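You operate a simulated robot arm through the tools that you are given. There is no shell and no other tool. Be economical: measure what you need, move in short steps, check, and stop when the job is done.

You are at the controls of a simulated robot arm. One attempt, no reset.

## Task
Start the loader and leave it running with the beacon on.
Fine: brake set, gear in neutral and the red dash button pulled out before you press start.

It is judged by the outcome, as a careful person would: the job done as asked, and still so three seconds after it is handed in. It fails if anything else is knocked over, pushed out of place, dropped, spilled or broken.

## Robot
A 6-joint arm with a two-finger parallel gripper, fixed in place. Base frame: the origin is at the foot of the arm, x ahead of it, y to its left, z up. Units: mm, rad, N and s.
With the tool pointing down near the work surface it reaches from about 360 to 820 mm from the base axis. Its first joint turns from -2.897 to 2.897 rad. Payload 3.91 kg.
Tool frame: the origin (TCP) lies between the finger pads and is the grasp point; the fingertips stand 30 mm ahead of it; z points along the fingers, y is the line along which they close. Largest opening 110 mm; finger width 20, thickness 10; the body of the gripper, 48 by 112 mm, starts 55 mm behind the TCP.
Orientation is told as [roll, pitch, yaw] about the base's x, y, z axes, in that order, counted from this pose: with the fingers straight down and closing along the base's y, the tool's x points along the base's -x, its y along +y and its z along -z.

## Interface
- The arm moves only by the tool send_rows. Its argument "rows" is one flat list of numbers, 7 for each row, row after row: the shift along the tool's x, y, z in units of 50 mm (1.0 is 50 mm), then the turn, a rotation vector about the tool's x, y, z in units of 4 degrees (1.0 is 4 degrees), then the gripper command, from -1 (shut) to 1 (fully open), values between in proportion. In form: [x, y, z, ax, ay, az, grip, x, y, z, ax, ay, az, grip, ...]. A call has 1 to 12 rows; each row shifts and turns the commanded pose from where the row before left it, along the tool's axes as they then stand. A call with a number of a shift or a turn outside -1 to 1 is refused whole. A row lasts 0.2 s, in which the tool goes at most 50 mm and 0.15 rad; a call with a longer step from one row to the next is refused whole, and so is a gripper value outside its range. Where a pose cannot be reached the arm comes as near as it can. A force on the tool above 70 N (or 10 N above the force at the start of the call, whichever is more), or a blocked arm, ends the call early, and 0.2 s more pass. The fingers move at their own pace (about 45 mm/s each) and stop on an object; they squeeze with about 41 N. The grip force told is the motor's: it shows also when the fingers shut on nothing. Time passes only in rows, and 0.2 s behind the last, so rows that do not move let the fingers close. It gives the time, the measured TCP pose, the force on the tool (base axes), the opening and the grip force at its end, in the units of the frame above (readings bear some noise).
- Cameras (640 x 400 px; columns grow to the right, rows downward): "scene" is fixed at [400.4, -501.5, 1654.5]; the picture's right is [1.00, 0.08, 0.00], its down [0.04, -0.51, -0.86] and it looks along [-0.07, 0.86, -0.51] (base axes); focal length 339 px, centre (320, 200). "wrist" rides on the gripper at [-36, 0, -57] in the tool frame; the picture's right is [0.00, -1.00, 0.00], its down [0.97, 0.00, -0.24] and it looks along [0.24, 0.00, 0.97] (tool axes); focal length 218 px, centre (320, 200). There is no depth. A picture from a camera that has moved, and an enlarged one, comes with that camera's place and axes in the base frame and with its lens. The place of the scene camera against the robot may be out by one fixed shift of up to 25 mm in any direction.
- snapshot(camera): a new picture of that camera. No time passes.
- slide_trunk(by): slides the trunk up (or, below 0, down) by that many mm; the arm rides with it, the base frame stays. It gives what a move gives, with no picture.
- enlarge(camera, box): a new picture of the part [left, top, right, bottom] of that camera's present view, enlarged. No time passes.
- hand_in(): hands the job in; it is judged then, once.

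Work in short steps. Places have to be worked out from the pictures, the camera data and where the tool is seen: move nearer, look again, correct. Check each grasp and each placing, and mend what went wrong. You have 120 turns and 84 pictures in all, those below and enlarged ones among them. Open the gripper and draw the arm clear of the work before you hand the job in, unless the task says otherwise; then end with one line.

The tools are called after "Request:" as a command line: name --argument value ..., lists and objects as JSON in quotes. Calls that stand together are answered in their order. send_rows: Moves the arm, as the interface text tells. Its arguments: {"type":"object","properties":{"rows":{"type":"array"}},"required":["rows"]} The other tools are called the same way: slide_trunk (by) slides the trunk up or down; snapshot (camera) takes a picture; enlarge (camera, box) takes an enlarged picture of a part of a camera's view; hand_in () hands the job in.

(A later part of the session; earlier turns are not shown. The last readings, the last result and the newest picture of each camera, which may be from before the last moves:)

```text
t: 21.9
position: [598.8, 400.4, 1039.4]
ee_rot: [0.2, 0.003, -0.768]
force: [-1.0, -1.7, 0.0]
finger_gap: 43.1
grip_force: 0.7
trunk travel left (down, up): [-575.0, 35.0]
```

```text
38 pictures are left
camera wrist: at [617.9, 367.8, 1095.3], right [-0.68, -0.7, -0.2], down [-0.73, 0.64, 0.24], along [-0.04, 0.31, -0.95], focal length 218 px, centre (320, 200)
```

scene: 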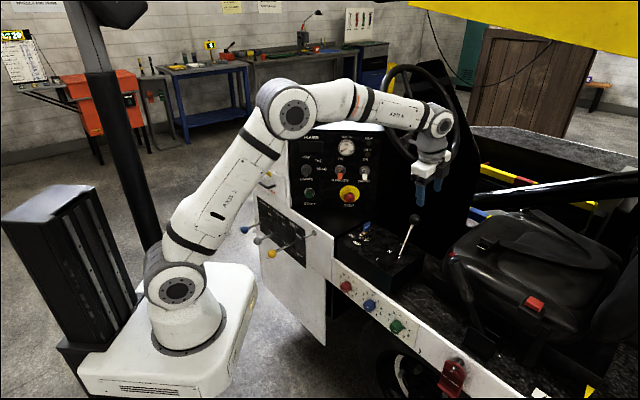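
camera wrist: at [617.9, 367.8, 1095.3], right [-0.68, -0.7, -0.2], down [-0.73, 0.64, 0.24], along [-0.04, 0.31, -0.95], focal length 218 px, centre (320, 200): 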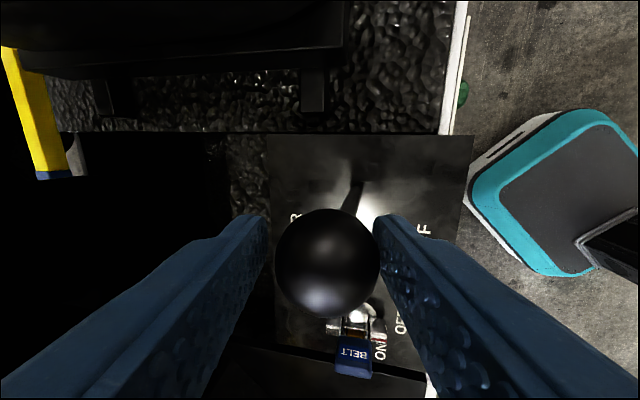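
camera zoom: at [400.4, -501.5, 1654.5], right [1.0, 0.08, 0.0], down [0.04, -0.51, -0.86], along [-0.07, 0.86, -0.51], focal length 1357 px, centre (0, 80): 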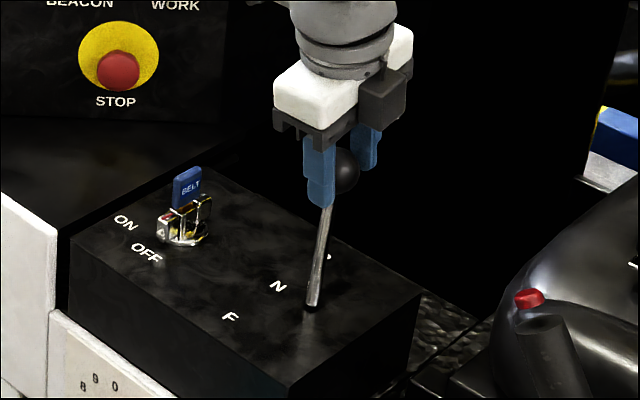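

The knob seems to have snapped ahead toward the near finger, maybe a detent. Opening and backing off to check its lean.

Request:
send_rows --rows '[0, 0, 0, 0, 0, 0, 0.25, 0, 0, 0, 0, 0, 0, 0.25, 0, 0, -0.8, 0, 0, 0, 0.25, 0, 0, -1, 0, 0, 0, 0.25, 0, 0, -0.6, 0, 0, 0, 0.25]'

Request:
enlarge --camera "scene" --box '[340, 180, 460, 280]'

Request:
snapshot --camera "wrist"

```text
t: 23.1
position: [582.6, 384.1, 1158.7]
ee_rot: [0.204, 0.004, -0.769]
force: [-0.8, -0.5, -0.1]
finger_gap: 68.8
grip_force: 0.2
trunk travel left (down, up): [-575.0, 35.0]
```

```text
4.00 times, centred on (400, 230) of scene
camera zoom: at [400.4, -501.5, 1654.5], right [1.0, 0.08, 0.0], down [0.04, -0.51, -0.86], along [-0.07, 0.86, -0.51], focal length 1357 px, centre (0, 80)
```

zoom: 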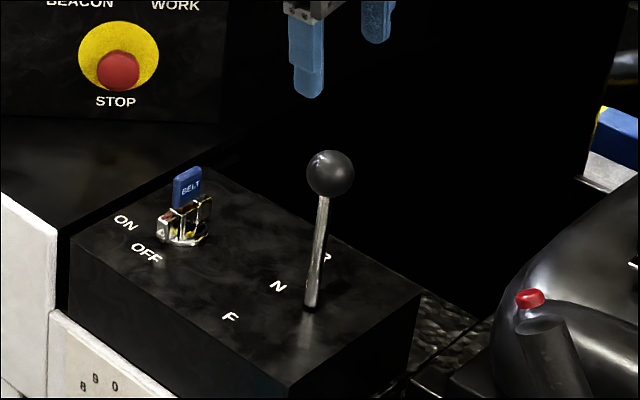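

```text
36 pictures are left
camera wrist: at [600.6, 350.6, 1213.4], right [-0.68, -0.7, -0.2], down [-0.73, 0.64, 0.24], along [-0.04, 0.31, -0.95], focal length 218 px, centre (320, 200)
```

wrist: 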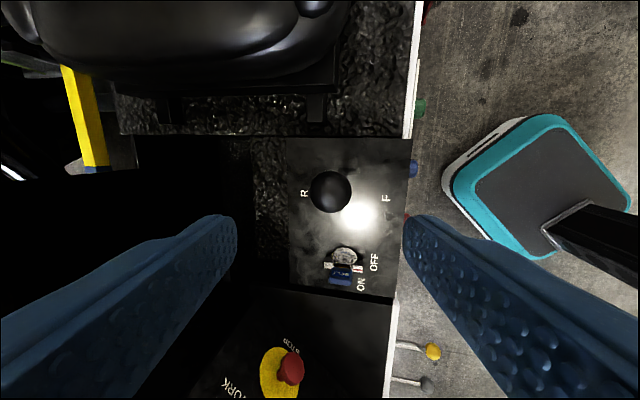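

The lever now stands upright by itself: gear in neutral. STOP head triangulates to ≈(429,654,963). I move back left and turn the gripper to point at the dash.

Request:
send_rows --rows '[0.605, -0.495, 0.05, 0.72, 0, 0, 0, 0.605, -0.495, 0, 0.72, 0, 0, 0, 0.605, -0.495, 0, 0.72, 0, 0, 0, 0.605, -0.495, 0, 0.72, 0, 0, 0, 0, 0, 0, 0, 0, 1, 0, 0, 0, 0, 0, 0, 1, 0, 0, 0, 0, 0, 0, 1, 0, 0, 0, 0, 0, 0, 1, 0, 0, 0, 0, 0, 0, 1, 0, 0, 0, 0, 0, 0, 1, 0, 0, 0, 0, 0, 0, 1, 0]'

Request:
send_rows --rows '[0, 0, 0, 0, 0, 1, 0, 0, 0, 0, 0, 0, 1, 0, 0, 0, 0, 0, 0, 1, 0, 0, 0, 0, 0, 0, 1, 0, 0, 0, 0, 0, 0, 0.5, 0, 0, 0, 0, 0, 1, 0, 0, 0, 0, 0, 0, 1, 0, 0, 0, 0, 0, 0, 1, 0, 0, 0, 0, 0, 0, 1, 0, 0]'

Request:
snapshot --camera "scene"

```text
t: 25.5
position: [428.4, 399.4, 1144.4]
ee_rot: [-0.002, 0.003, -1.261]
force: [-0.6, -0.3, -0.5]
finger_gap: 55.1
grip_force: 0.0
trunk travel left (down, up): [-575.0, 35.0]
```

```text
t: 27.5
position: [428.5, 398.2, 1144.5]
ee_rot: [-0.002, 0.282, -1.572]
force: [-0.3, 0.3, 0.0]
finger_gap: 55.0
grip_force: 0.1
trunk travel left (down, up): [-575.0, 35.0]
```

```text
35 pictures are left
```

scene: 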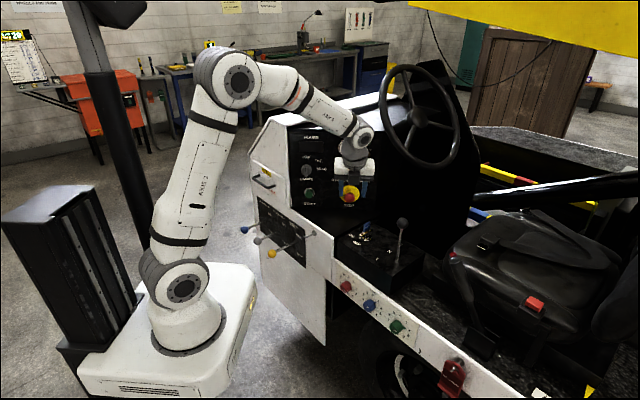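

Turning on track (16° so far); pitching 48° more.

Request:
send_rows --rows '[0, 0, 0, 0, 1, 0, 0, 0, 0, 0, 0, 1, 0, 0, 0, 0, 0, 0, 1, 0, 0, 0, 0, 0, 0, 1, 0, 0, 0, 0, 0, 0, 1, 0, 0, 0, 0, 0, 0, 1, 0, 0, 0, 0, 0, 0, 1, 0, 0, 0, 0, 0, 0, 1, 0, 0, 0, 0, 0, 0, 1, 0, 0, 0, 0, 0, 0, 1, 0, 0, 0, 0, 0, 0, 1, 0, 0, 0, 0, 0, 0, 1, 0, 0]'

Request:
snapshot --camera "wrist"

Request:
snapshot --camera "scene"

```text
t: 30.1
position: [429.1, 398.7, 1144.4]
ee_rot: [-0.005, 1.12, -1.577]
force: [0.3, 0.4, 0.0]
finger_gap: 55.0
grip_force: 0.0
trunk travel left (down, up): [-575.0, 35.0]
```

```text
34 pictures are left
camera wrist: at [429.1, 330.8, 1135.1], right [-1.0, 0.0, 0.0], down [0.0, 0.21, 0.98], along [0.0, 0.98, -0.21], focal length 218 px, centre (320, 200)
```

wrist: 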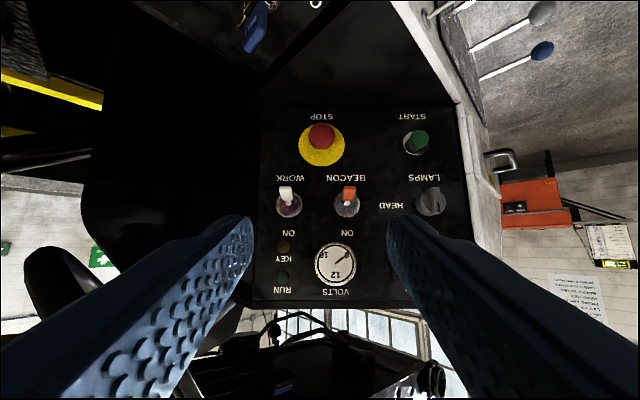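

```text
33 pictures are left
```

scene: 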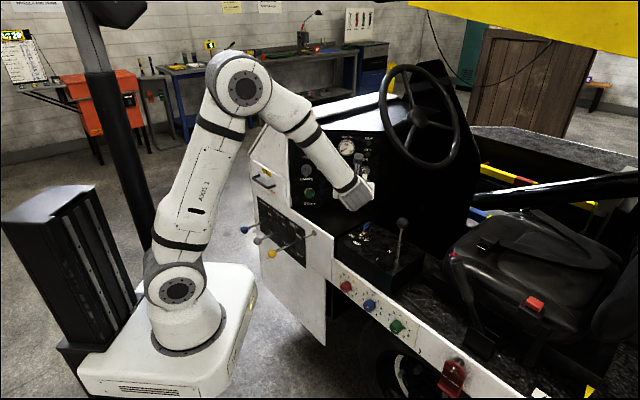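

Now the dash is in view (upside-down picture). STOP head ≈(427,653,963), START ≈(266,658,971), BEACON lever tip ≈(387,650,1055). Moving to 80 mm short of the STOP head.

Request:
send_rows --rows '[-0.211, 0, 0.82, 0, 0, 0, 0.27, -0.211, 0, 0.82, 0, 0, 0, 0.27, -0.211, 0, 0.82, 0, 0, 0, 0.27, -0.211, 0, 0.82, 0, 0, 0, 0.27, -0.211, -0.03, 0.82, 0, 0, 0, 0.27]'

Request:
snapshot --camera "wrist"

```text
t: 31.3
position: [427.1, 560.8, 1006.5]
ee_rot: [-0.004, 1.121, -1.574]
force: [0.0, 0.7, 0.4]
finger_gap: 70.0
grip_force: 0.0
trunk travel left (down, up): [-575.0, 35.0]
```

```text
32 pictures are left
camera wrist: at [427.8, 494.2, 998.6], right [-1.0, 0.0, 0.0], down [0.0, 0.21, 0.98], along [0.0, 0.98, -0.21], focal length 218 px, centre (320, 200)
```

wrist: 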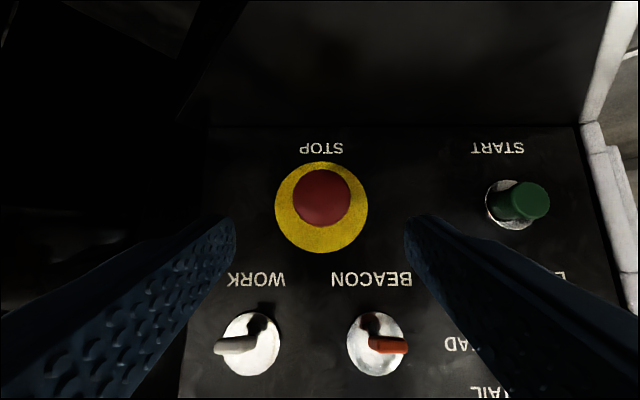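

Head is well centred (ø≈43). Advancing 80 mm to bring the fingertips past the head's rim.

Request:
send_rows --rows '[0, 0, 0.6, 0, 0, 0, 0.27, 0, 0, 0.6, 0, 0, 0, 0.27, 0, 0, 0.4, 0, 0, 0, 0.27]'

Request:
snapshot --camera "wrist"

```text
t: 32.1
position: [426.2, 632.8, 970.7]
ee_rot: [-0.006, 1.12, -1.579]
force: [0.5, 0.6, 0.7]
finger_gap: 69.9
grip_force: 0.1
trunk travel left (down, up): [-575.0, 35.0]
```

```text
31 pictures are left
camera wrist: at [427.0, 565.3, 963.4], right [-1.0, 0.0, 0.0], down [0.0, 0.21, 0.98], along [0.0, 0.98, -0.21], focal length 218 px, centre (320, 200)
```

wrist: 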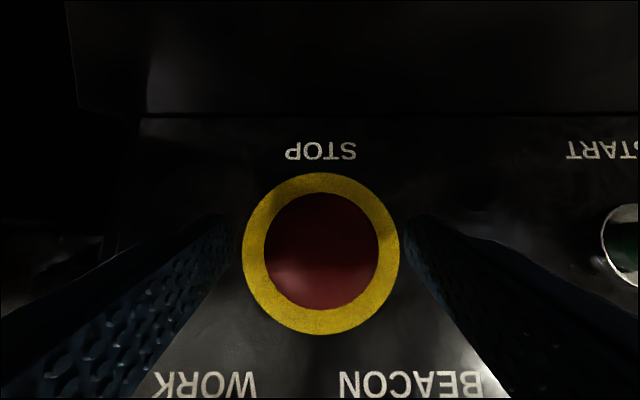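

Head between the fingers; closing on it.

Request:
send_rows --rows '[0, 0, 0, 0, 0, 0, -0.6, 0, 0, 0, 0, 0, 0, -0.6, 0, 0, 0, 0, 0, 0, -0.6]'

Request:
send_rows --rows '[-0.087, 0, -0.18, 0, 0, 0, -0.6, -0.087, 0, -0.18, 0, 0, 0, -0.6]'

Request:
snapshot --camera "wrist"

```text
t: 32.9
position: [425.7, 632.3, 970.9]
ee_rot: [-0.005, 1.121, -1.575]
force: [-2.9, 0.7, -0.9]
finger_gap: 40.8
grip_force: 43.5
trunk travel left (down, up): [-575.0, 35.0]
```

```text
t: 33.5
position: [425.7, 616.9, 970.6]
ee_rot: [0.0, 1.122, -1.569]
force: [2.3, 39.5, -2.1]
finger_gap: 40.9
grip_force: 45.4
trunk travel left (down, up): [-575.0, 35.0]
```

```text
30 pictures are left
camera wrist: at [426.8, 550.3, 963.3], right [-1.0, 0.0, 0.0], down [0.0, 0.2, 0.98], along [0.0, 0.98, -0.2], focal length 218 px, centre (320, 200)
```

wrist: 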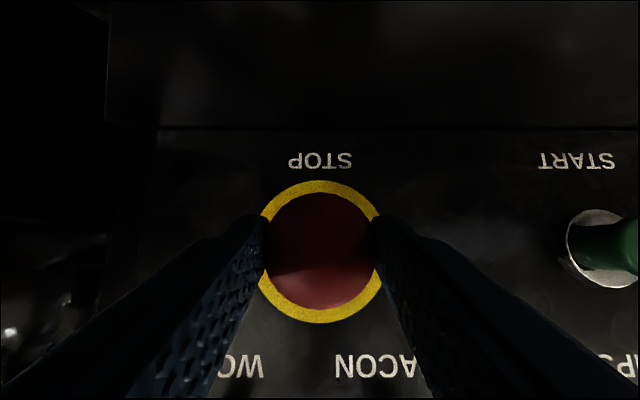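

The head came out ~15 mm with the grip and now resists (39 N). I release and back off straight to check it stays out.

Request:
send_rows --rows '[0, 0, 0, 0, 0, 0, 0.27, 0, 0, 0, 0, 0, 0, 0.27, 0, 0, 0, 0, 0, 0, 0.27, 0, 0, -0.7, 0, 0, 0, 0.27, 0, 0, -0.7, 0, 0, 0, 0.27]'

Request:
snapshot --camera "wrist"

Request:
enlarge --camera "scene" --box '[280, 120, 400, 220]'

```text
t: 34.7
position: [425.9, 546.8, 1003.5]
ee_rot: [-0.005, 1.12, -1.577]
force: [-0.3, -0.6, 0.1]
finger_gap: 69.9
grip_force: 0.0
trunk travel left (down, up): [-575.0, 35.0]
```

```text
29 pictures are left
camera wrist: at [426.4, 480.1, 995.5], right [-1.0, 0.0, 0.0], down [0.0, 0.21, 0.98], along [0.0, 0.98, -0.21], focal length 218 px, centre (320, 200)
```

wrist: 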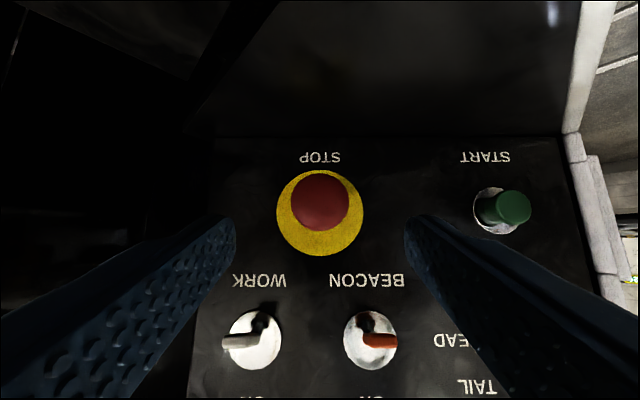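

```text
4.00 times, centred on (340, 170) of scene
camera zoom: at [400.4, -501.5, 1654.5], right [1.0, 0.08, 0.0], down [0.04, -0.51, -0.86], along [-0.07, 0.86, -0.51], focal length 1357 px, centre (240, 320)
```

zoom: 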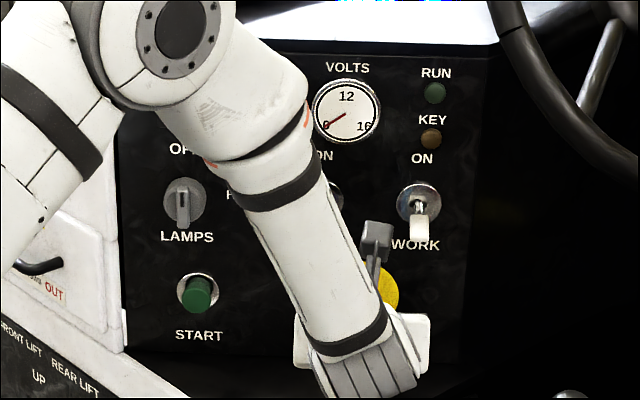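

STOP button is out (head ~15 mm nearer relative to the disc). Next the key: I back off and pitch the tool down again to view the key switch from above.

Request:
send_rows --rows '[0, 0, -0.8, 0, 0, 0, 0.27, 0, 0, -0.8, 0, 0, 0, 0.27, 0, 0, -0.8, 0, -1, 0, 0.27, 0, 0, 0, 0, -1, 0, 0.27, 0, 0, 0, 0, -1, 0, 0.27, 0, 0, 0, 0, -1, 0, 0.27, 0, 0, 0, 0, -1, 0, 0.27, 0, 0, 0, 0, -1, 0, 0.27, 0, 0, 0, 0, -1, 0, 0.27, 0, 0, 0, 0, -1, 0, 0.27, 0, 0, 0, 0, -1, 0, 0.27, 0, 0, 0, 0, -1, 0, 0.27]'

Request:
send_rows --rows '[0, 0, 0, 0, -1, 0, 0.27, 0, 0, 0, 0, -1, 0, 0.27, 0, 0, 0, 0, -1, 0, 0.27, 0, 0, 0, 0, -1, 0, 0.27, 0, 0, 0, 0, -1, 0, 0.27, 0, 0, 0, 0, -1, 0, 0.27]'

Request:
snapshot --camera "wrist"

```text
t: 37.3
position: [425.4, 439.6, 1056.7]
ee_rot: [-0.002, 0.42, -1.574]
force: [0.1, 0.0, -0.6]
finger_gap: 70.0
grip_force: 0.1
trunk travel left (down, up): [-575.0, 35.0]
```

```text
t: 38.7
position: [426.0, 441.2, 1055.2]
ee_rot: [-0.002, 0.002, -1.571]
force: [-0.2, -0.6, -0.6]
finger_gap: 70.1
grip_force: 0.0
trunk travel left (down, up): [-575.0, 35.0]
```

```text
27 pictures are left
camera wrist: at [427.7, 404.6, 1111.0], right [-1.0, 0.0, 0.0], down [0.0, 0.97, 0.24], along [0.0, 0.24, -0.97], focal length 218 px, centre (320, 200)
```

wrist: 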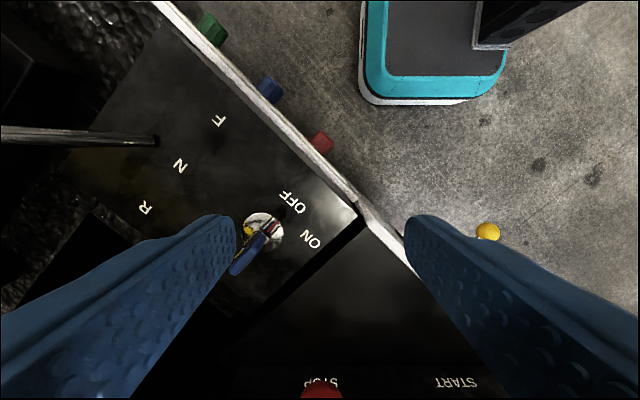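

Key switch rotor ≈(489,493). Enlarging it.

Request:
enlarge --camera "wrist" --box '[220, 180, 340, 280]'

```text
4.00 times, centred on (280, 230) of wrist
camera zoom: at [427.7, 404.6, 1111.0], right [-1.0, 0.0, 0.0], down [0.0, 0.97, 0.24], along [0.0, 0.24, -0.97], focal length 873 px, centre (480, 80)
```

zoom: 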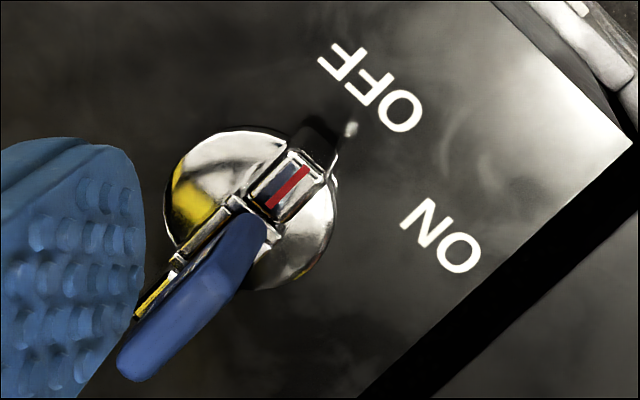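

Clear: pointer (red mark) at OFF, pointing base direction ≈224°; ON is ≈54° clockwise from above. I'll turn the gripper to yaw ≈+44° so it can straddle the key bar and then turn it clockwise.

Request:
send_rows --rows '[0, 0, 0, 0, 0, -1, 0.27, 0, 0, 0, 0, 0, -1, 0.27, 0, 0, 0, 0, 0, -1, 0.27, 0, 0, 0, 0, 0, -1, 0.27, 0, 0, 0, 0, 0, -1, 0.27, 0, 0, 0, 0, 0, -1, 0.27, 0, 0, 0, 0, 0, -1, 0.27, 0, 0, 0, 0, 0, -1, 0.27, 0, 0, 0, 0, 0, -1, 0.27, 0, 0, 0, 0, 0, -1, 0.27, 0, 0, 0, 0, 0, -1, 0.27, 0, 0, 0, 0, 0, -1, 0.27]'

Request:
send_rows --rows '[0, 0, 0, 0, 0, -1, 0, 0, 0, 0, 0, 0, -1, 0, 0, 0, 0, 0, 0, -1, 0, 0, 0, 0, 0, 0, -1, 0, 0, 0, 0, 0, 0, -1, 0, 0, 0, 0, 0, 0, -1, 0, 0, 0, 0, 0, 0, -1, 0, 0, 0, 0, 0, 0, -1, 0, 0, 0, 0, 0, 0, -1, 0, 0, 0, 0, 0, 0, -1, 0, 0, 0, 0, 0, 0, -1, 0, 0, 0, 0, 0, 0, -1, 0]'

Request:
send_rows --rows '[0, 0, 0, 0, 0, -1, 0, 0, 0, 0, 0, 0, -1, 0, 0, 0, 0, 0, 0, -1, 0, 0, 0, 0, 0, 0, -1, 0, 0, 0, 0, 0, 0, -1, 0, 0, 0, 0, 0, 0, -1, 0, 0, 0, 0, 0, 0, -1, 0, 0, 0, 0, 0, 0, -1, 0, 0, 0, 0, 0, 0, -1, 0, 0, 0, 0, 0, 0, -0.5, 0]'

```text
t: 41.3
position: [426.2, 440.4, 1055.4]
ee_rot: [0.001, 0.003, -0.733]
force: [-0.8, -0.1, 0.9]
finger_gap: 70.0
grip_force: 0.1
trunk travel left (down, up): [-575.0, 35.0]
```

```text
t: 43.9
position: [424.0, 440.5, 1053.7]
ee_rot: [0.002, 0.003, 0.105]
force: [0.0, -0.1, -0.3]
finger_gap: 55.0
grip_force: 0.0
trunk travel left (down, up): [-575.0, 35.0]
```

```text
t: 46.1
position: [426.0, 440.4, 1054.5]
ee_rot: [0.005, -0.001, 0.768]
force: [0.2, -0.3, -0.6]
finger_gap: 55.2
grip_force: 0.0
trunk travel left (down, up): [-575.0, 35.0]
```

Oriented. Moving above the key and looking.

Request:
send_rows --rows '[-0.82, -0.06, 0.1, 0, 0, 0, 0, -0.82, -0.05, 0.1, 0, 0, 0, 0]'

Request:
snapshot --camera "wrist"

```text
t: 46.7
position: [491.1, 497.3, 1044.0]
ee_rot: [0.003, 0.002, 0.768]
force: [0.1, 0.5, 0.6]
finger_gap: 55.4
grip_force: 0.1
trunk travel left (down, up): [-575.0, 35.0]
```

```text
25 pictures are left
camera wrist: at [517.4, 520.9, 1099.4], right [0.69, -0.72, 0.0], down [-0.7, -0.67, 0.24], along [-0.18, -0.16, -0.97], focal length 218 px, centre (320, 200)
```

wrist: 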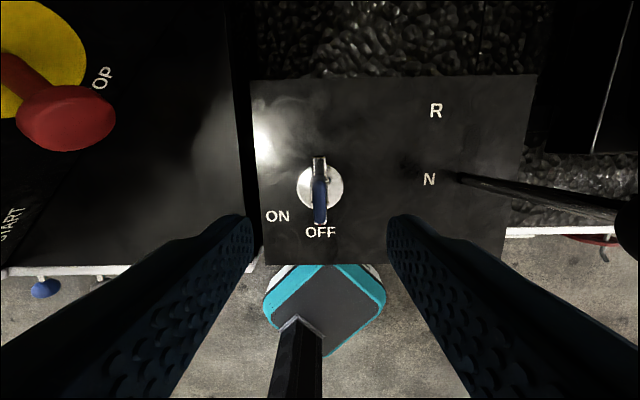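

The bar is aligned with the tool x axis and centred. Descending to z≈936 around bow and bar.

Request:
send_rows --rows '[0.05, 0, 0.6, 0, 0, 0, -0.1, 0, 0, 0.6, 0, 0, 0, -0.1, 0, 0, 0.5, 0, 0, 0, -0.1, 0, 0, 0.45, 0, 0, 0, -0.1]'

Request:
snapshot --camera "wrist"

Request:
enlarge --camera "scene" --box '[330, 170, 430, 260]'

```text
t: 47.7
position: [488.9, 492.1, 937.6]
ee_rot: [0.003, 0.0, 0.766]
force: [-0.4, -0.4, 0.5]
finger_gap: 49.3
grip_force: 0.0
trunk travel left (down, up): [-575.0, 35.0]
```

```text
24 pictures are left
camera wrist: at [514.6, 516.5, 994.0], right [0.69, -0.72, 0.0], down [-0.7, -0.67, 0.24], along [-0.18, -0.16, -0.97], focal length 218 px, centre (320, 200)
```

wrist: 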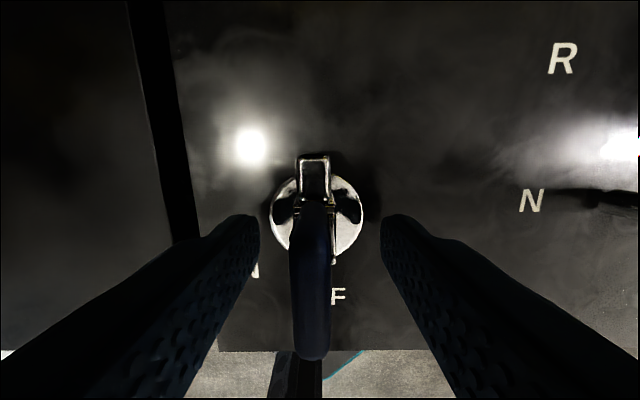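

```text
4.44 times, centred on (380, 215) of scene
camera zoom: at [400.4, -501.5, 1654.5], right [1.0, 0.08, 0.0], down [0.04, -0.51, -0.86], along [-0.07, 0.86, -0.51], focal length 1508 px, centre (53, 133)
```

zoom: 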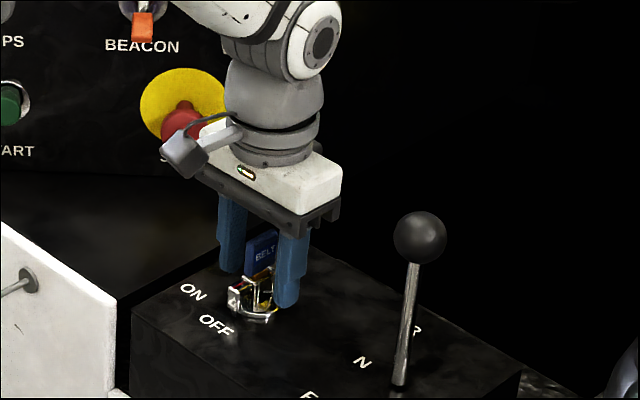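

Aligning the tool axis with the rotor (~4 mm) and closing on the key.

Request:
send_rows --rows '[-0.05, 0.04, 0, 0, 0, 0, -0.1, 0, 0, 0, 0, 0, 0, -0.9, 0, 0, 0, 0, 0, 0, -0.9, 0, 0, 0, 0, 0, 0, -0.9, 0, 0, 0, 0, 0, 0, -0.9]'

Request:
send_rows --rows '[0, 0, 0, 0, 0, 1, -0.9, 0, 0, 0, 0, 0, 1, -0.9, 0, 0, 0, 0, 0, 1, -0.9, 0, 0, 0, 0, 0, 1, -0.9, 0, 0, 0, 0, 0, 1, -0.9, 0, 0, 0, 0, 0, 1, -0.9, 0, 0, 0, 0, 0, 1, -0.9, 0, 0, 0, 0, 0, 1, -0.9]'

Request:
enlarge --camera "scene" --box '[320, 120, 420, 260]'

```text
t: 48.9
position: [487.3, 495.5, 937.8]
ee_rot: [0.005, -0.001, 0.766]
force: [0.0, 0.3, 0.5]
finger_gap: 16.5
grip_force: 45.3
trunk travel left (down, up): [-575.0, 35.0]
```

```text
t: 50.7
position: [487.2, 494.4, 939.2]
ee_rot: [0.005, 0.001, 0.209]
force: [3.5, -2.5, 5.7]
finger_gap: 16.4
grip_force: 45.0
trunk travel left (down, up): [-575.0, 35.0]
```

```text
2.86 times, centred on (370, 190) of scene
camera zoom: at [400.4, -501.5, 1654.5], right [1.0, 0.08, 0.0], down [0.04, -0.51, -0.86], along [-0.07, 0.86, -0.51], focal length 969 px, centre (177, 229)
```

zoom: 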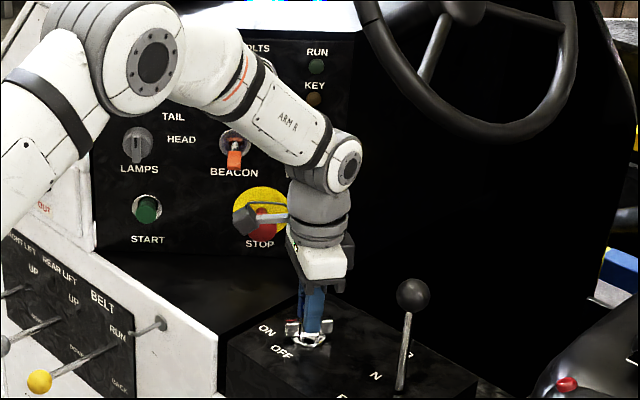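

Turning with the key, 32° so far, KEY lamp not lit. 24° more.

Request:
send_rows --rows '[0, 0, 0, 0, 0, 1, -0.9, 0, 0, 0, 0, 0, 1, -0.9, 0, 0, 0, 0, 0, 1, -0.9, 0, 0, 0, 0, 0, 1, -0.9, 0, 0, 0, 0, 0, 1, -0.9, 0, 0, 0, 0, 0, 1, -0.9]'

Request:
enlarge --camera "scene" --box '[320, 120, 420, 260]'

```text
t: 52.1
position: [488.0, 494.3, 938.3]
ee_rot: [0.003, 0.003, -0.212]
force: [3.1, -2.5, 15.3]
finger_gap: 16.6
grip_force: 45.0
trunk travel left (down, up): [-575.0, 35.0]
```

```text
2.86 times, centred on (370, 190) of scene
camera zoom: at [400.4, -501.5, 1654.5], right [1.0, 0.08, 0.0], down [0.04, -0.51, -0.86], along [-0.07, 0.86, -0.51], focal length 969 px, centre (177, 229)
```

zoom: 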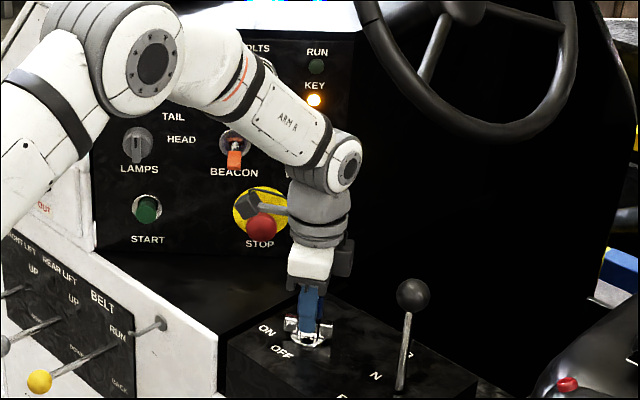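

KEY lamp is on. I open and rise straight up.

Request:
send_rows --rows '[0, 0, 0, 0, 0, 0, 0, 0, 0, 0, 0, 0, 0, 0, 0, 0, 0, 0, 0, 0, 0, 0, 0, -0.7, 0, 0, 0, 0, 0, 0, -0.9, 0, 0, 0, 0, 0, 0, -0.9, 0, 0, 0, 0]'

Request:
enlarge --camera "scene" --box '[280, 120, 420, 260]'

```text
t: 53.5
position: [489.6, 496.2, 1065.8]
ee_rot: [0.002, 0.005, -0.212]
force: [0.1, -0.3, -0.6]
finger_gap: 54.8
grip_force: 0.0
trunk travel left (down, up): [-575.0, 35.0]
```

```text
2.86 times, centred on (350, 190) of scene
camera zoom: at [400.4, -501.5, 1654.5], right [1.0, 0.08, 0.0], down [0.04, -0.51, -0.86], along [-0.07, 0.86, -0.51], focal length 969 px, centre (234, 229)
```

zoom: 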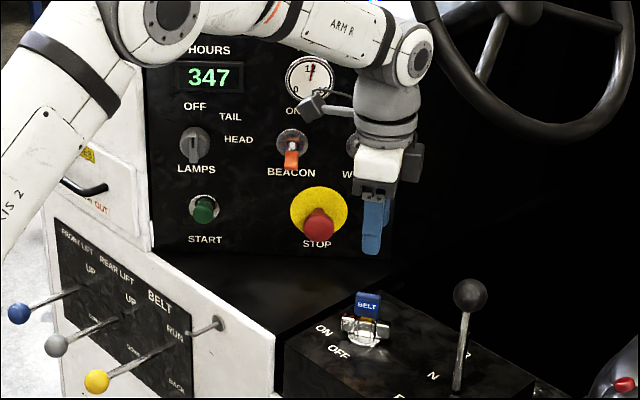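

Hour meter 347, volts up. I want to read the red note at the fuse door before proceeding.

Request:
enlarge --camera "scene" --box '[250, 165, 300, 200]'

```text
11.43 times, centred on (275, 182) of scene
camera zoom: at [400.4, -501.5, 1654.5], right [1.0, 0.08, 0.0], down [0.04, -0.51, -0.86], along [-0.07, 0.86, -0.51], focal length 3877 px, centre (834, 400)
```

zoom: 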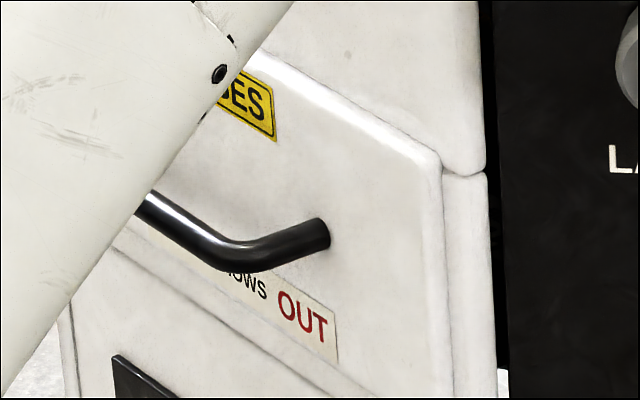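

The note refers to a fuse indicator; no issue so far. Now START: I back off left and turn the closed gripper to face the dash.

Request:
send_rows --rows '[0.816, -0.446, 0, 0, 0, 0, -1, 0.816, -0.446, 0, 0, 0, 0, -1, 0.816, -0.446, 0, 0, 0, 0, -1, 0.816, -0.446, 0, 0, 0, 0, -1, 0.816, -0.446, 0, 0, 0, 0, -1, 0, 0, 0, 0, 0, 1, -1, 0, 0, 0, 0, 0, 1, -1, 0, 0, 0, 0, 0, 1, -1, 0, 0, 0, 0, 0, 1, -1, 0, 0, 0, 0, 0, 1, -1, 0, 0, 0, 0, 0, 1, -1, 0, 0, 0, 0, 0, 1, -1]'

Request:
send_rows --rows '[0, 0, 0, 0, 0, 1, -1, 0, 0, 0, 0, 0, 1, -1, 0, 0, 0, 0, 0, 1, -1, 0, 0, 0, 0, 0, 1, -1, 0, 0, 0, 0, 0, 1, -1, 0, 0, 0, 0, 0, 1, -1, 0, 0, 0, 0, 0, 1, -1, 0, 0, 0, 0, 0, 1, -1, 0, 0, 0, 0, 0, 1, -1, 0, 0, 0, 0, 0, 1, -1, 0, 0, 0, 0, 0, 1, -1, 0, 0, 0, 0, 0, 1, -1]'

Request:
send_rows --rows '[0, 0, 0, 0, 0, 0.46, -1, 0, 0, 0, 0, 1, 0, -1, 0, 0, 0, 0, 1, 0, -1, 0, 0, 0, 0, 1, 0, -1, 0, 0, 0, 0, 1, 0, -1, 0, 0, 0, 0, 1, 0, -1, 0, 0, 0, 0, 1, 0, -1, 0, 0, 0, 0, 1, 0, -1, 0, 0, 0, 0, 1, 0, -1, 0, 0, 0, 0, 1, 0, -1, 0, 0, 0, 0, 1, 0, -1]'

Request:
send_rows --rows '[0, 0, 0, 0, 1, 0, -1, 0, 0, 0, 0, 1, 0, -1, 0, 0, 0, 0, 1, 0, -1, 0, 0, 0, 0, 1, 0, -1, 0, 0, 0, 0, 1, 0, -1, 0, 0, 0, 0, 1, 0, -1, 0, 0, 0, 0, 1, 0, -1, 0, 0, 0, 0, 1, 0, -1, 0, 0, 0, 0, 1, 0, -1, 0, 0, 0, 0, 1, 0, -1, 0, 0, 0, 0, 1, 0, -1]'

Request:
snapshot --camera "wrist"

```text
t: 56.1
position: [264.7, 427.5, 1063.2]
ee_rot: [0.003, 0.005, -0.701]
force: [0.3, -0.8, 0.4]
finger_gap: 0.1
grip_force: 37.9
trunk travel left (down, up): [-575.0, 35.0]
```

```text
t: 58.7
position: [264.8, 427.7, 1063.6]
ee_rot: [-0.003, 0.003, -1.538]
force: [-0.4, 0.3, 0.3]
finger_gap: 0.0
grip_force: 37.6
trunk travel left (down, up): [-575.0, 35.0]
```

```text
t: 61.1
position: [266.1, 429.7, 1062.7]
ee_rot: [-0.004, 0.702, -1.573]
force: [0.2, 0.5, 0.1]
finger_gap: 0.0
grip_force: 38.1
trunk travel left (down, up): [-575.0, 35.0]
```

```text
t: 63.5
position: [265.3, 429.2, 1061.9]
ee_rot: [-0.028, 1.469, -1.598]
force: [-0.4, -0.2, -0.2]
finger_gap: 0.0
grip_force: 37.7
trunk travel left (down, up): [-575.0, 35.0]
```

```text
18 pictures are left
camera wrist: at [266.4, 368.1, 1031.7], right [-1.0, 0.0, 0.0], down [0.0, -0.14, 0.99], along [0.0, 0.99, 0.14], focal length 218 px, centre (320, 200)
```

wrist: 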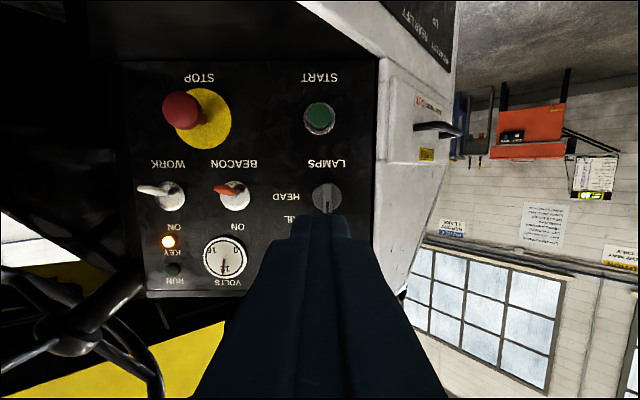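

KEY lamp lit here too. START head at ≈(267,658,967). Moving to just in front of it.

Request:
send_rows --rows '[-0.37, 0.01, 0.6, 0, 0, 0, -1, -0.37, 0.01, 0.7, 0, 0, 0, -1, -0.37, 0.01, 0.8, 0, 0, 0, -1, -0.37, 0.01, 0.8, 0, 0, 0, -1, 0, 0, 0.78, 0, 0, 0, -1]'

Request:
snapshot --camera "wrist"

```text
t: 64.7
position: [269.1, 604.9, 969.5]
ee_rot: [-0.021, 1.467, -1.592]
force: [-0.6, 0.5, -0.6]
finger_gap: 0.2
grip_force: 37.8
trunk travel left (down, up): [-575.0, 35.0]
```

```text
17 pictures are left
camera wrist: at [270.2, 545.6, 939.2], right [-1.0, 0.0, 0.0], down [0.0, -0.14, 0.99], along [0.0, 0.99, 0.14], focal length 218 px, centre (320, 200)
```

wrist: 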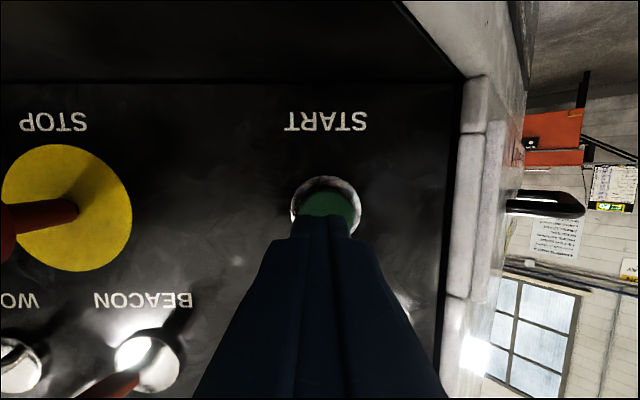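

Tip is aligned within ~3 mm. Pressing forward gently.

Request:
send_rows --rows '[0, -0.06, 0.2, 0, 0, 0, -1, 0, 0, 0.16, 0, 0, 0, -1, 0, 0, 0.1, 0, 0, 0, -1]'

```text
t: 65.5
position: [263.4, 626.6, 967.2]
ee_rot: [-0.026, 1.469, -1.596]
force: [-0.1, -0.8, 0.4]
finger_gap: 0.1
grip_force: 37.8
trunk travel left (down, up): [-575.0, 35.0]
```

Tip at y≈656, no contact yet; continuing in small steps.

Request:
send_rows --rows '[0, 0.03, 0.1, 0, 0, 0, -1, 0, 0, 0.1, 0, 0, 0, -1, 0, 0, 0.06, 0, 0, 0, -1]'

Request:
enlarge --camera "scene" --box '[280, 120, 400, 220]'

```text
t: 66.3
position: [266.4, 637.5, 967.8]
ee_rot: [-0.023, 1.47, -1.591]
force: [-1.6, -13.4, 1.2]
finger_gap: 0.0
grip_force: 37.3
trunk travel left (down, up): [-575.0, 35.0]
```

```text
4.00 times, centred on (340, 170) of scene
camera zoom: at [400.4, -501.5, 1654.5], right [1.0, 0.08, 0.0], down [0.04, -0.51, -0.86], along [-0.07, 0.86, -0.51], focal length 1357 px, centre (240, 320)
```

zoom: 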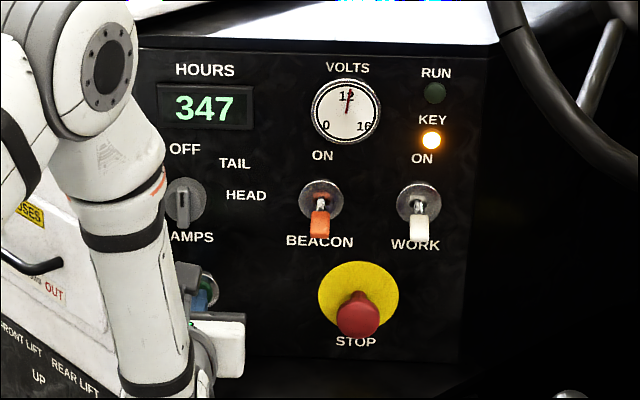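

Contact (13 N), not yet running. Pressing further and holding.

Request:
send_rows --rows '[0, 0, 0.08, 0, 0, 0, -1, 0, 0, 0.06, 0, 0, 0, -1, 0, 0, 0.05, 0, 0, 0, -1, 0, 0, 0, 0, 0, 0, -1]'

Request:
enlarge --camera "scene" --box '[280, 120, 400, 220]'

```text
t: 67.1
position: [265.1, 638.9, 966.7]
ee_rot: [-0.046, 1.466, -1.616]
force: [-4.5, -47.6, 16.7]
finger_gap: 0.0
grip_force: 37.7
trunk travel left (down, up): [-575.0, 35.0]
stopped in row 3: the force on the tool passed its limit (the readings are from after the stop); the commanded pose is now the measured one
```

```text
4.00 times, centred on (340, 170) of scene
camera zoom: at [400.4, -501.5, 1654.5], right [1.0, 0.08, 0.0], down [0.04, -0.51, -0.86], along [-0.07, 0.86, -0.51], focal length 1357 px, centre (240, 320)
```

zoom: 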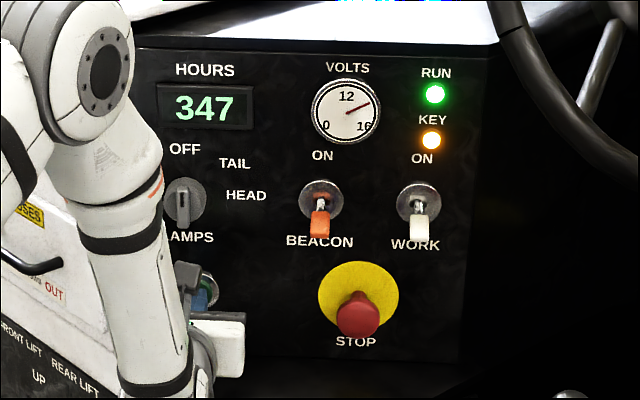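

RUN lamp is lit: the engine runs. I back off from START and move to below-front of the BEACON toggle (tip ≈(387,652,1055)).

Request:
send_rows --rows '[0, 0, -0.5, 0, 0, 0, -1, 0, 0, -0.8, 0, 0, 0, -1, 0.2, 0.6, 0, 0, 0, 0, -1, 0.2, 0.6, 0, 0, 0, 0, -1, 0.2, 0.6, 0, 0, 0, 0, -1, 0.2, 0.6, 0, 0, 0, 0, -1, 0.3, 0, 0, 0, 0, 0, -1]'

Request:
snapshot --camera "wrist"

```text
t: 68.7
position: [386.2, 587.9, 1023.7]
ee_rot: [-0.045, 1.461, -1.618]
force: [-0.3, -0.8, -0.1]
finger_gap: 0.3
grip_force: 37.2
trunk travel left (down, up): [-575.0, 35.0]
```

```text
14 pictures are left
camera wrist: at [387.0, 526.4, 992.9], right [-1.0, 0.0, 0.0], down [0.0, -0.13, 0.99], along [0.0, 0.99, 0.13], focal length 218 px, centre (320, 200)
```

wrist: 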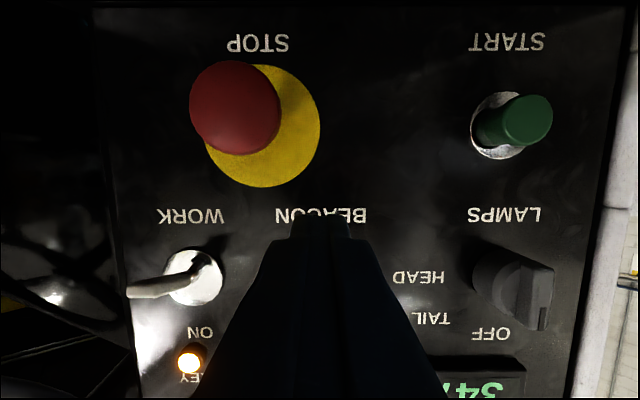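

Fingers are below the BEACON toggle at the right x. Advancing 40 mm then pushing up in steps.

Request:
send_rows --rows '[0, 0, 0.4, 0, 0, 0, -1, 0, 0, 0.4, 0, 0, 0, -1, 0.25, 0, 0, 0, 0, 0, -1, 0.25, 0, 0, 0, 0, 0, -1]'

Request:
enlarge --camera "scene" --box '[280, 120, 400, 220]'

```text
t: 69.7
position: [385.6, 629.6, 1043.2]
ee_rot: [-0.056, 1.46, -1.623]
force: [-0.3, -3.8, -3.1]
finger_gap: 0.0
grip_force: 37.6
trunk travel left (down, up): [-575.0, 35.0]
```

```text
4.00 times, centred on (340, 170) of scene
camera zoom: at [400.4, -501.5, 1654.5], right [1.0, 0.08, 0.0], down [0.04, -0.51, -0.86], along [-0.07, 0.86, -0.51], focal length 1357 px, centre (240, 320)
```

zoom: 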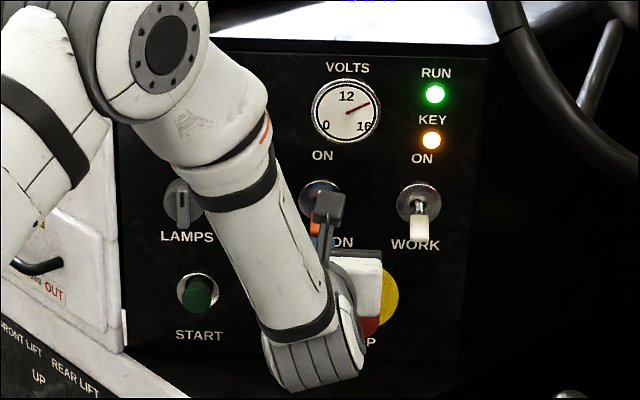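

Light contact starts. Continuing upward.

Request:
send_rows --rows '[0.2, 0, 0, 0, 0, 0, -1, 0.2, 0, 0, 0, 0, 0, -1, 0.15, 0, 0, 0, 0, 0, -1]'

Request:
enlarge --camera "scene" --box '[280, 120, 400, 220]'

```text
t: 70.5
position: [385.9, 627.4, 1062.9]
ee_rot: [-0.121, 1.441, -1.695]
force: [-3.1, -27.4, -34.4]
finger_gap: 0.1
grip_force: 37.7
trunk travel left (down, up): [-575.0, 35.0]
```

```text
4.00 times, centred on (340, 170) of scene
camera zoom: at [400.4, -501.5, 1654.5], right [1.0, 0.08, 0.0], down [0.04, -0.51, -0.86], along [-0.07, 0.86, -0.51], focal length 1357 px, centre (240, 320)
```

zoom: 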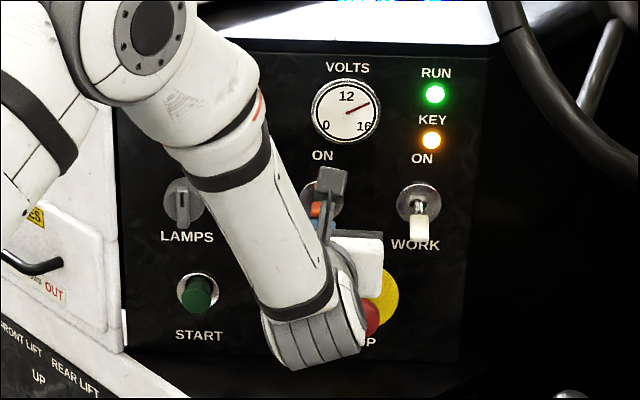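

Toggle is partly raised with force in both −y and −z; I ease back slightly while continuing up.

Request:
send_rows --rows '[0.1, 0, -0.08, 0, 0, 0, -1, 0.14, 0, -0.04, 0, 0, 0, -1, 0.14, 0, 0, 0, 0, 0, -1]'

Request:
enlarge --camera "scene" --box '[280, 120, 400, 220]'

```text
t: 71.2
position: [382.9, 624.0, 1067.8]
ee_rot: [-0.138, 1.421, -1.709]
force: [-1.0, -10.1, -10.6]
finger_gap: 0.0
grip_force: 37.3
trunk travel left (down, up): [-575.0, 35.0]
stopped in row 3: the force on the tool passed its limit (the readings are from after the stop); the commanded pose is now the measured one
```

```text
4.00 times, centred on (340, 170) of scene
camera zoom: at [400.4, -501.5, 1654.5], right [1.0, 0.08, 0.0], down [0.04, -0.51, -0.86], along [-0.07, 0.86, -0.51], focal length 1357 px, centre (240, 320)
```

zoom: 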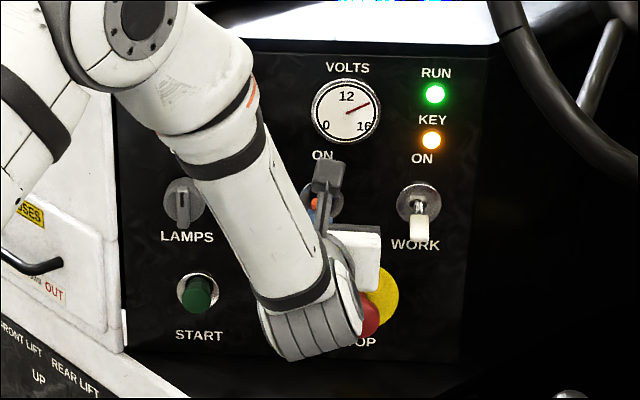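

Need a closer look at finger vs. toggle.

Request:
enlarge --camera "scene" --box '[345, 155, 375, 185]'

```text
13.33 times, centred on (360, 170) of scene
camera zoom: at [400.4, -501.5, 1654.5], right [1.0, 0.08, 0.0], down [0.04, -0.51, -0.86], along [-0.07, 0.86, -0.51], focal length 4524 px, centre (-213, 600)
```

zoom: 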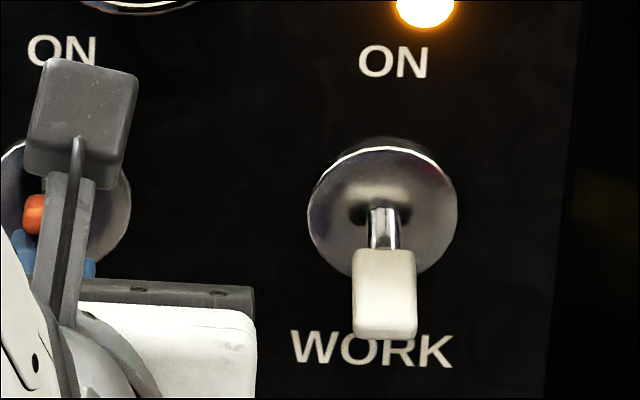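

Reaction direction (equal −y and −z) suggests the toggle may already be at its upper stop. I back away and look.

Request:
send_rows --rows '[-0.05, 0, -0.1, 0, 0, 0, -1, -0.1, 0, -0.5, 0, 0, 0, -1, 0, 0, -0.9, 0, 0, 0, -1, 0, 0, -0.9, 0, 0, 0, -1, 0, -0.8, -0.5, 0, 0, 0, -1, 0, -0.9, 0, 0, 0, 0, -1, 0, -0.9, 0, 0, 0, 0, -1]'

Request:
enlarge --camera "scene" --box '[280, 120, 400, 220]'

```text
t: 72.8
position: [252.6, 481.2, 1084.0]
ee_rot: [-0.115, 1.43, -1.688]
force: [-0.1, -0.3, 0.0]
finger_gap: 0.0
grip_force: 38.5
trunk travel left (down, up): [-575.0, 35.0]
```

```text
4.00 times, centred on (340, 170) of scene
camera zoom: at [400.4, -501.5, 1654.5], right [1.0, 0.08, 0.0], down [0.04, -0.51, -0.86], along [-0.07, 0.86, -0.51], focal length 1357 px, centre (240, 320)
```

zoom: 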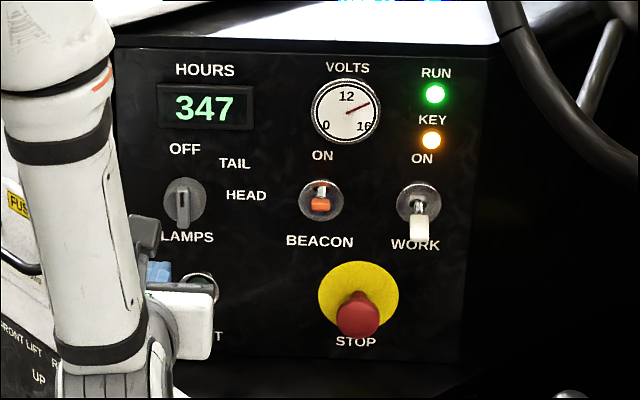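

The toggle is only about halfway (roughly horizontal): my tip had jammed on the switch's disc. I return with the tip held ~8 mm further out and push it up the rest.

Request:
send_rows --rows '[-0.09, 0.9, 0, 0, 0, 0, -1, -0.09, 0.9, 0, 0, 0, 0, -1, -0.09, 0.89, 0, 0, 0, 0, -1, 0, 0, 0.8, 0, 0, 0, -1, 0, 0, 0.8, 0, 0, 0, -1, 0, 0, 0.6, 0, 0, 0, -1]'

Request:
snapshot --camera "wrist"

```text
t: 74.2
position: [387.2, 588.0, 1053.8]
ee_rot: [-0.125, 1.428, -1.698]
force: [-0.3, -0.1, 0.3]
finger_gap: 0.0
grip_force: 37.9
trunk travel left (down, up): [-575.0, 35.0]
```

```text
8 pictures are left
camera wrist: at [388.3, 526.3, 1026.1], right [-1.0, 0.0, 0.02], down [0.02, -0.1, 0.99], along [0.0, 0.99, 0.1], focal length 218 px, centre (320, 200)
```

wrist: 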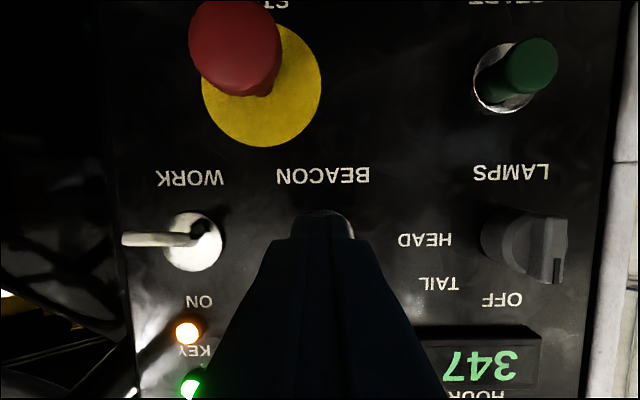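

Tip below the toggle's outer end; advancing to y≈649 and pushing up in small steps, watching force.

Request:
send_rows --rows '[0, 0, 0.31, 0, 0, 0, -1, 0, 0, 0.31, 0, 0, 0, -1, 0.2, 0, 0, 0, 0, 0, -1, 0.15, 0, 0, 0, 0, 0, -1]'

Request:
send_rows --rows '[0.15, 0, 0, 0, 0, 0, -1, 0.15, 0, 0, 0, 0, 0, -1]'

```text
t: 75.2
position: [385.7, 620.4, 1068.2]
ee_rot: [-0.127, 1.429, -1.699]
force: [-0.5, -0.3, 0.7]
finger_gap: 0.0
grip_force: 37.8
trunk travel left (down, up): [-575.0, 35.0]
```

```text
t: 75.8
position: [387.1, 620.5, 1070.0]
ee_rot: [-0.161, 1.404, -1.734]
force: [-5.6, -18.7, -49.6]
finger_gap: 0.0
grip_force: 37.8
trunk travel left (down, up): [-575.0, 35.0]
```

Very stiff (50 N, only 2 mm) at the same height as before, so the toggle is probably resting at its upper stop. I back off and check the scene for the lever and any beacon light.

Request:
send_rows --rows '[-0.15, 0, -0.05, 0, 0, 0, -1, -0.15, 0, -0.3, 0, 0, 0, -1, 0, 0, -0.9, 0, 0, 0, -1, 0, 0, -0.9, 0, 0, 0, -1, 0, -0.8, -0.5, 0, 0, 0, -1, 0, -0.9, 0, 0, 0, 0, -1, 0, -0.9, 0, 0, 0, 0, -1]'

Request:
snapshot --camera "scene"

Request:
enlarge --camera "scene" --box '[345, 155, 385, 185]'

```text
t: 77.4
position: [255.6, 489.9, 1088.0]
ee_rot: [-0.119, 1.429, -1.691]
force: [0.1, 0.2, -0.2]
finger_gap: 0.0
grip_force: 37.5
trunk travel left (down, up): [-575.0, 35.0]
```

```text
7 pictures are left
```

scene: 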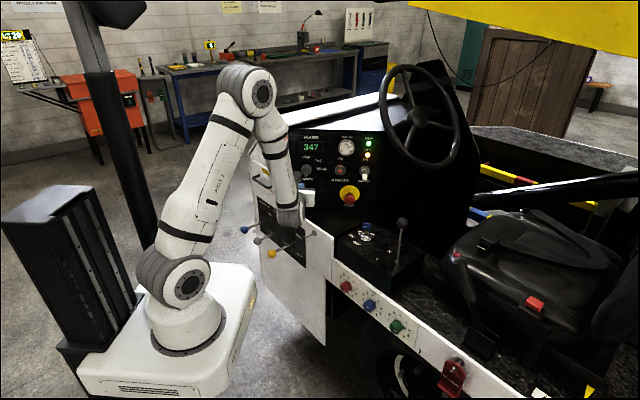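

```text
13.33 times, centred on (365, 170) of scene
camera zoom: at [400.4, -501.5, 1654.5], right [1.0, 0.08, 0.0], down [0.04, -0.51, -0.86], along [-0.07, 0.86, -0.51], focal length 4524 px, centre (-280, 600)
```

zoom: 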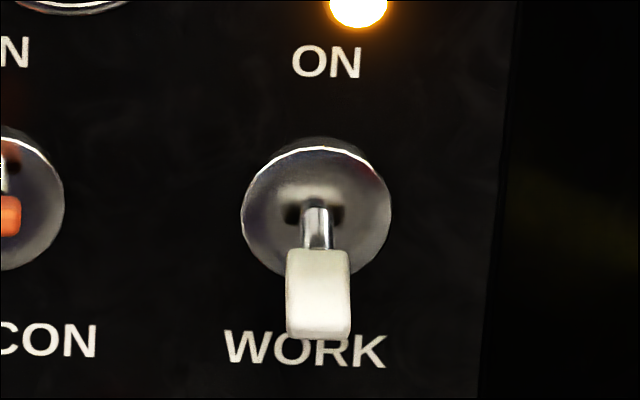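

Looking at the BEACON toggle itself, centred.

Request:
enlarge --camera "scene" --box '[325, 155, 355, 185]'

```text
13.33 times, centred on (340, 170) of scene
camera zoom: at [400.4, -501.5, 1654.5], right [1.0, 0.08, 0.0], down [0.04, -0.51, -0.86], along [-0.07, 0.86, -0.51], focal length 4524 px, centre (53, 600)
```

zoom: 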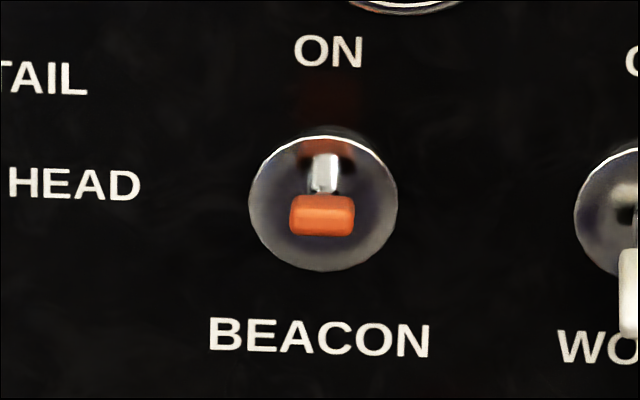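

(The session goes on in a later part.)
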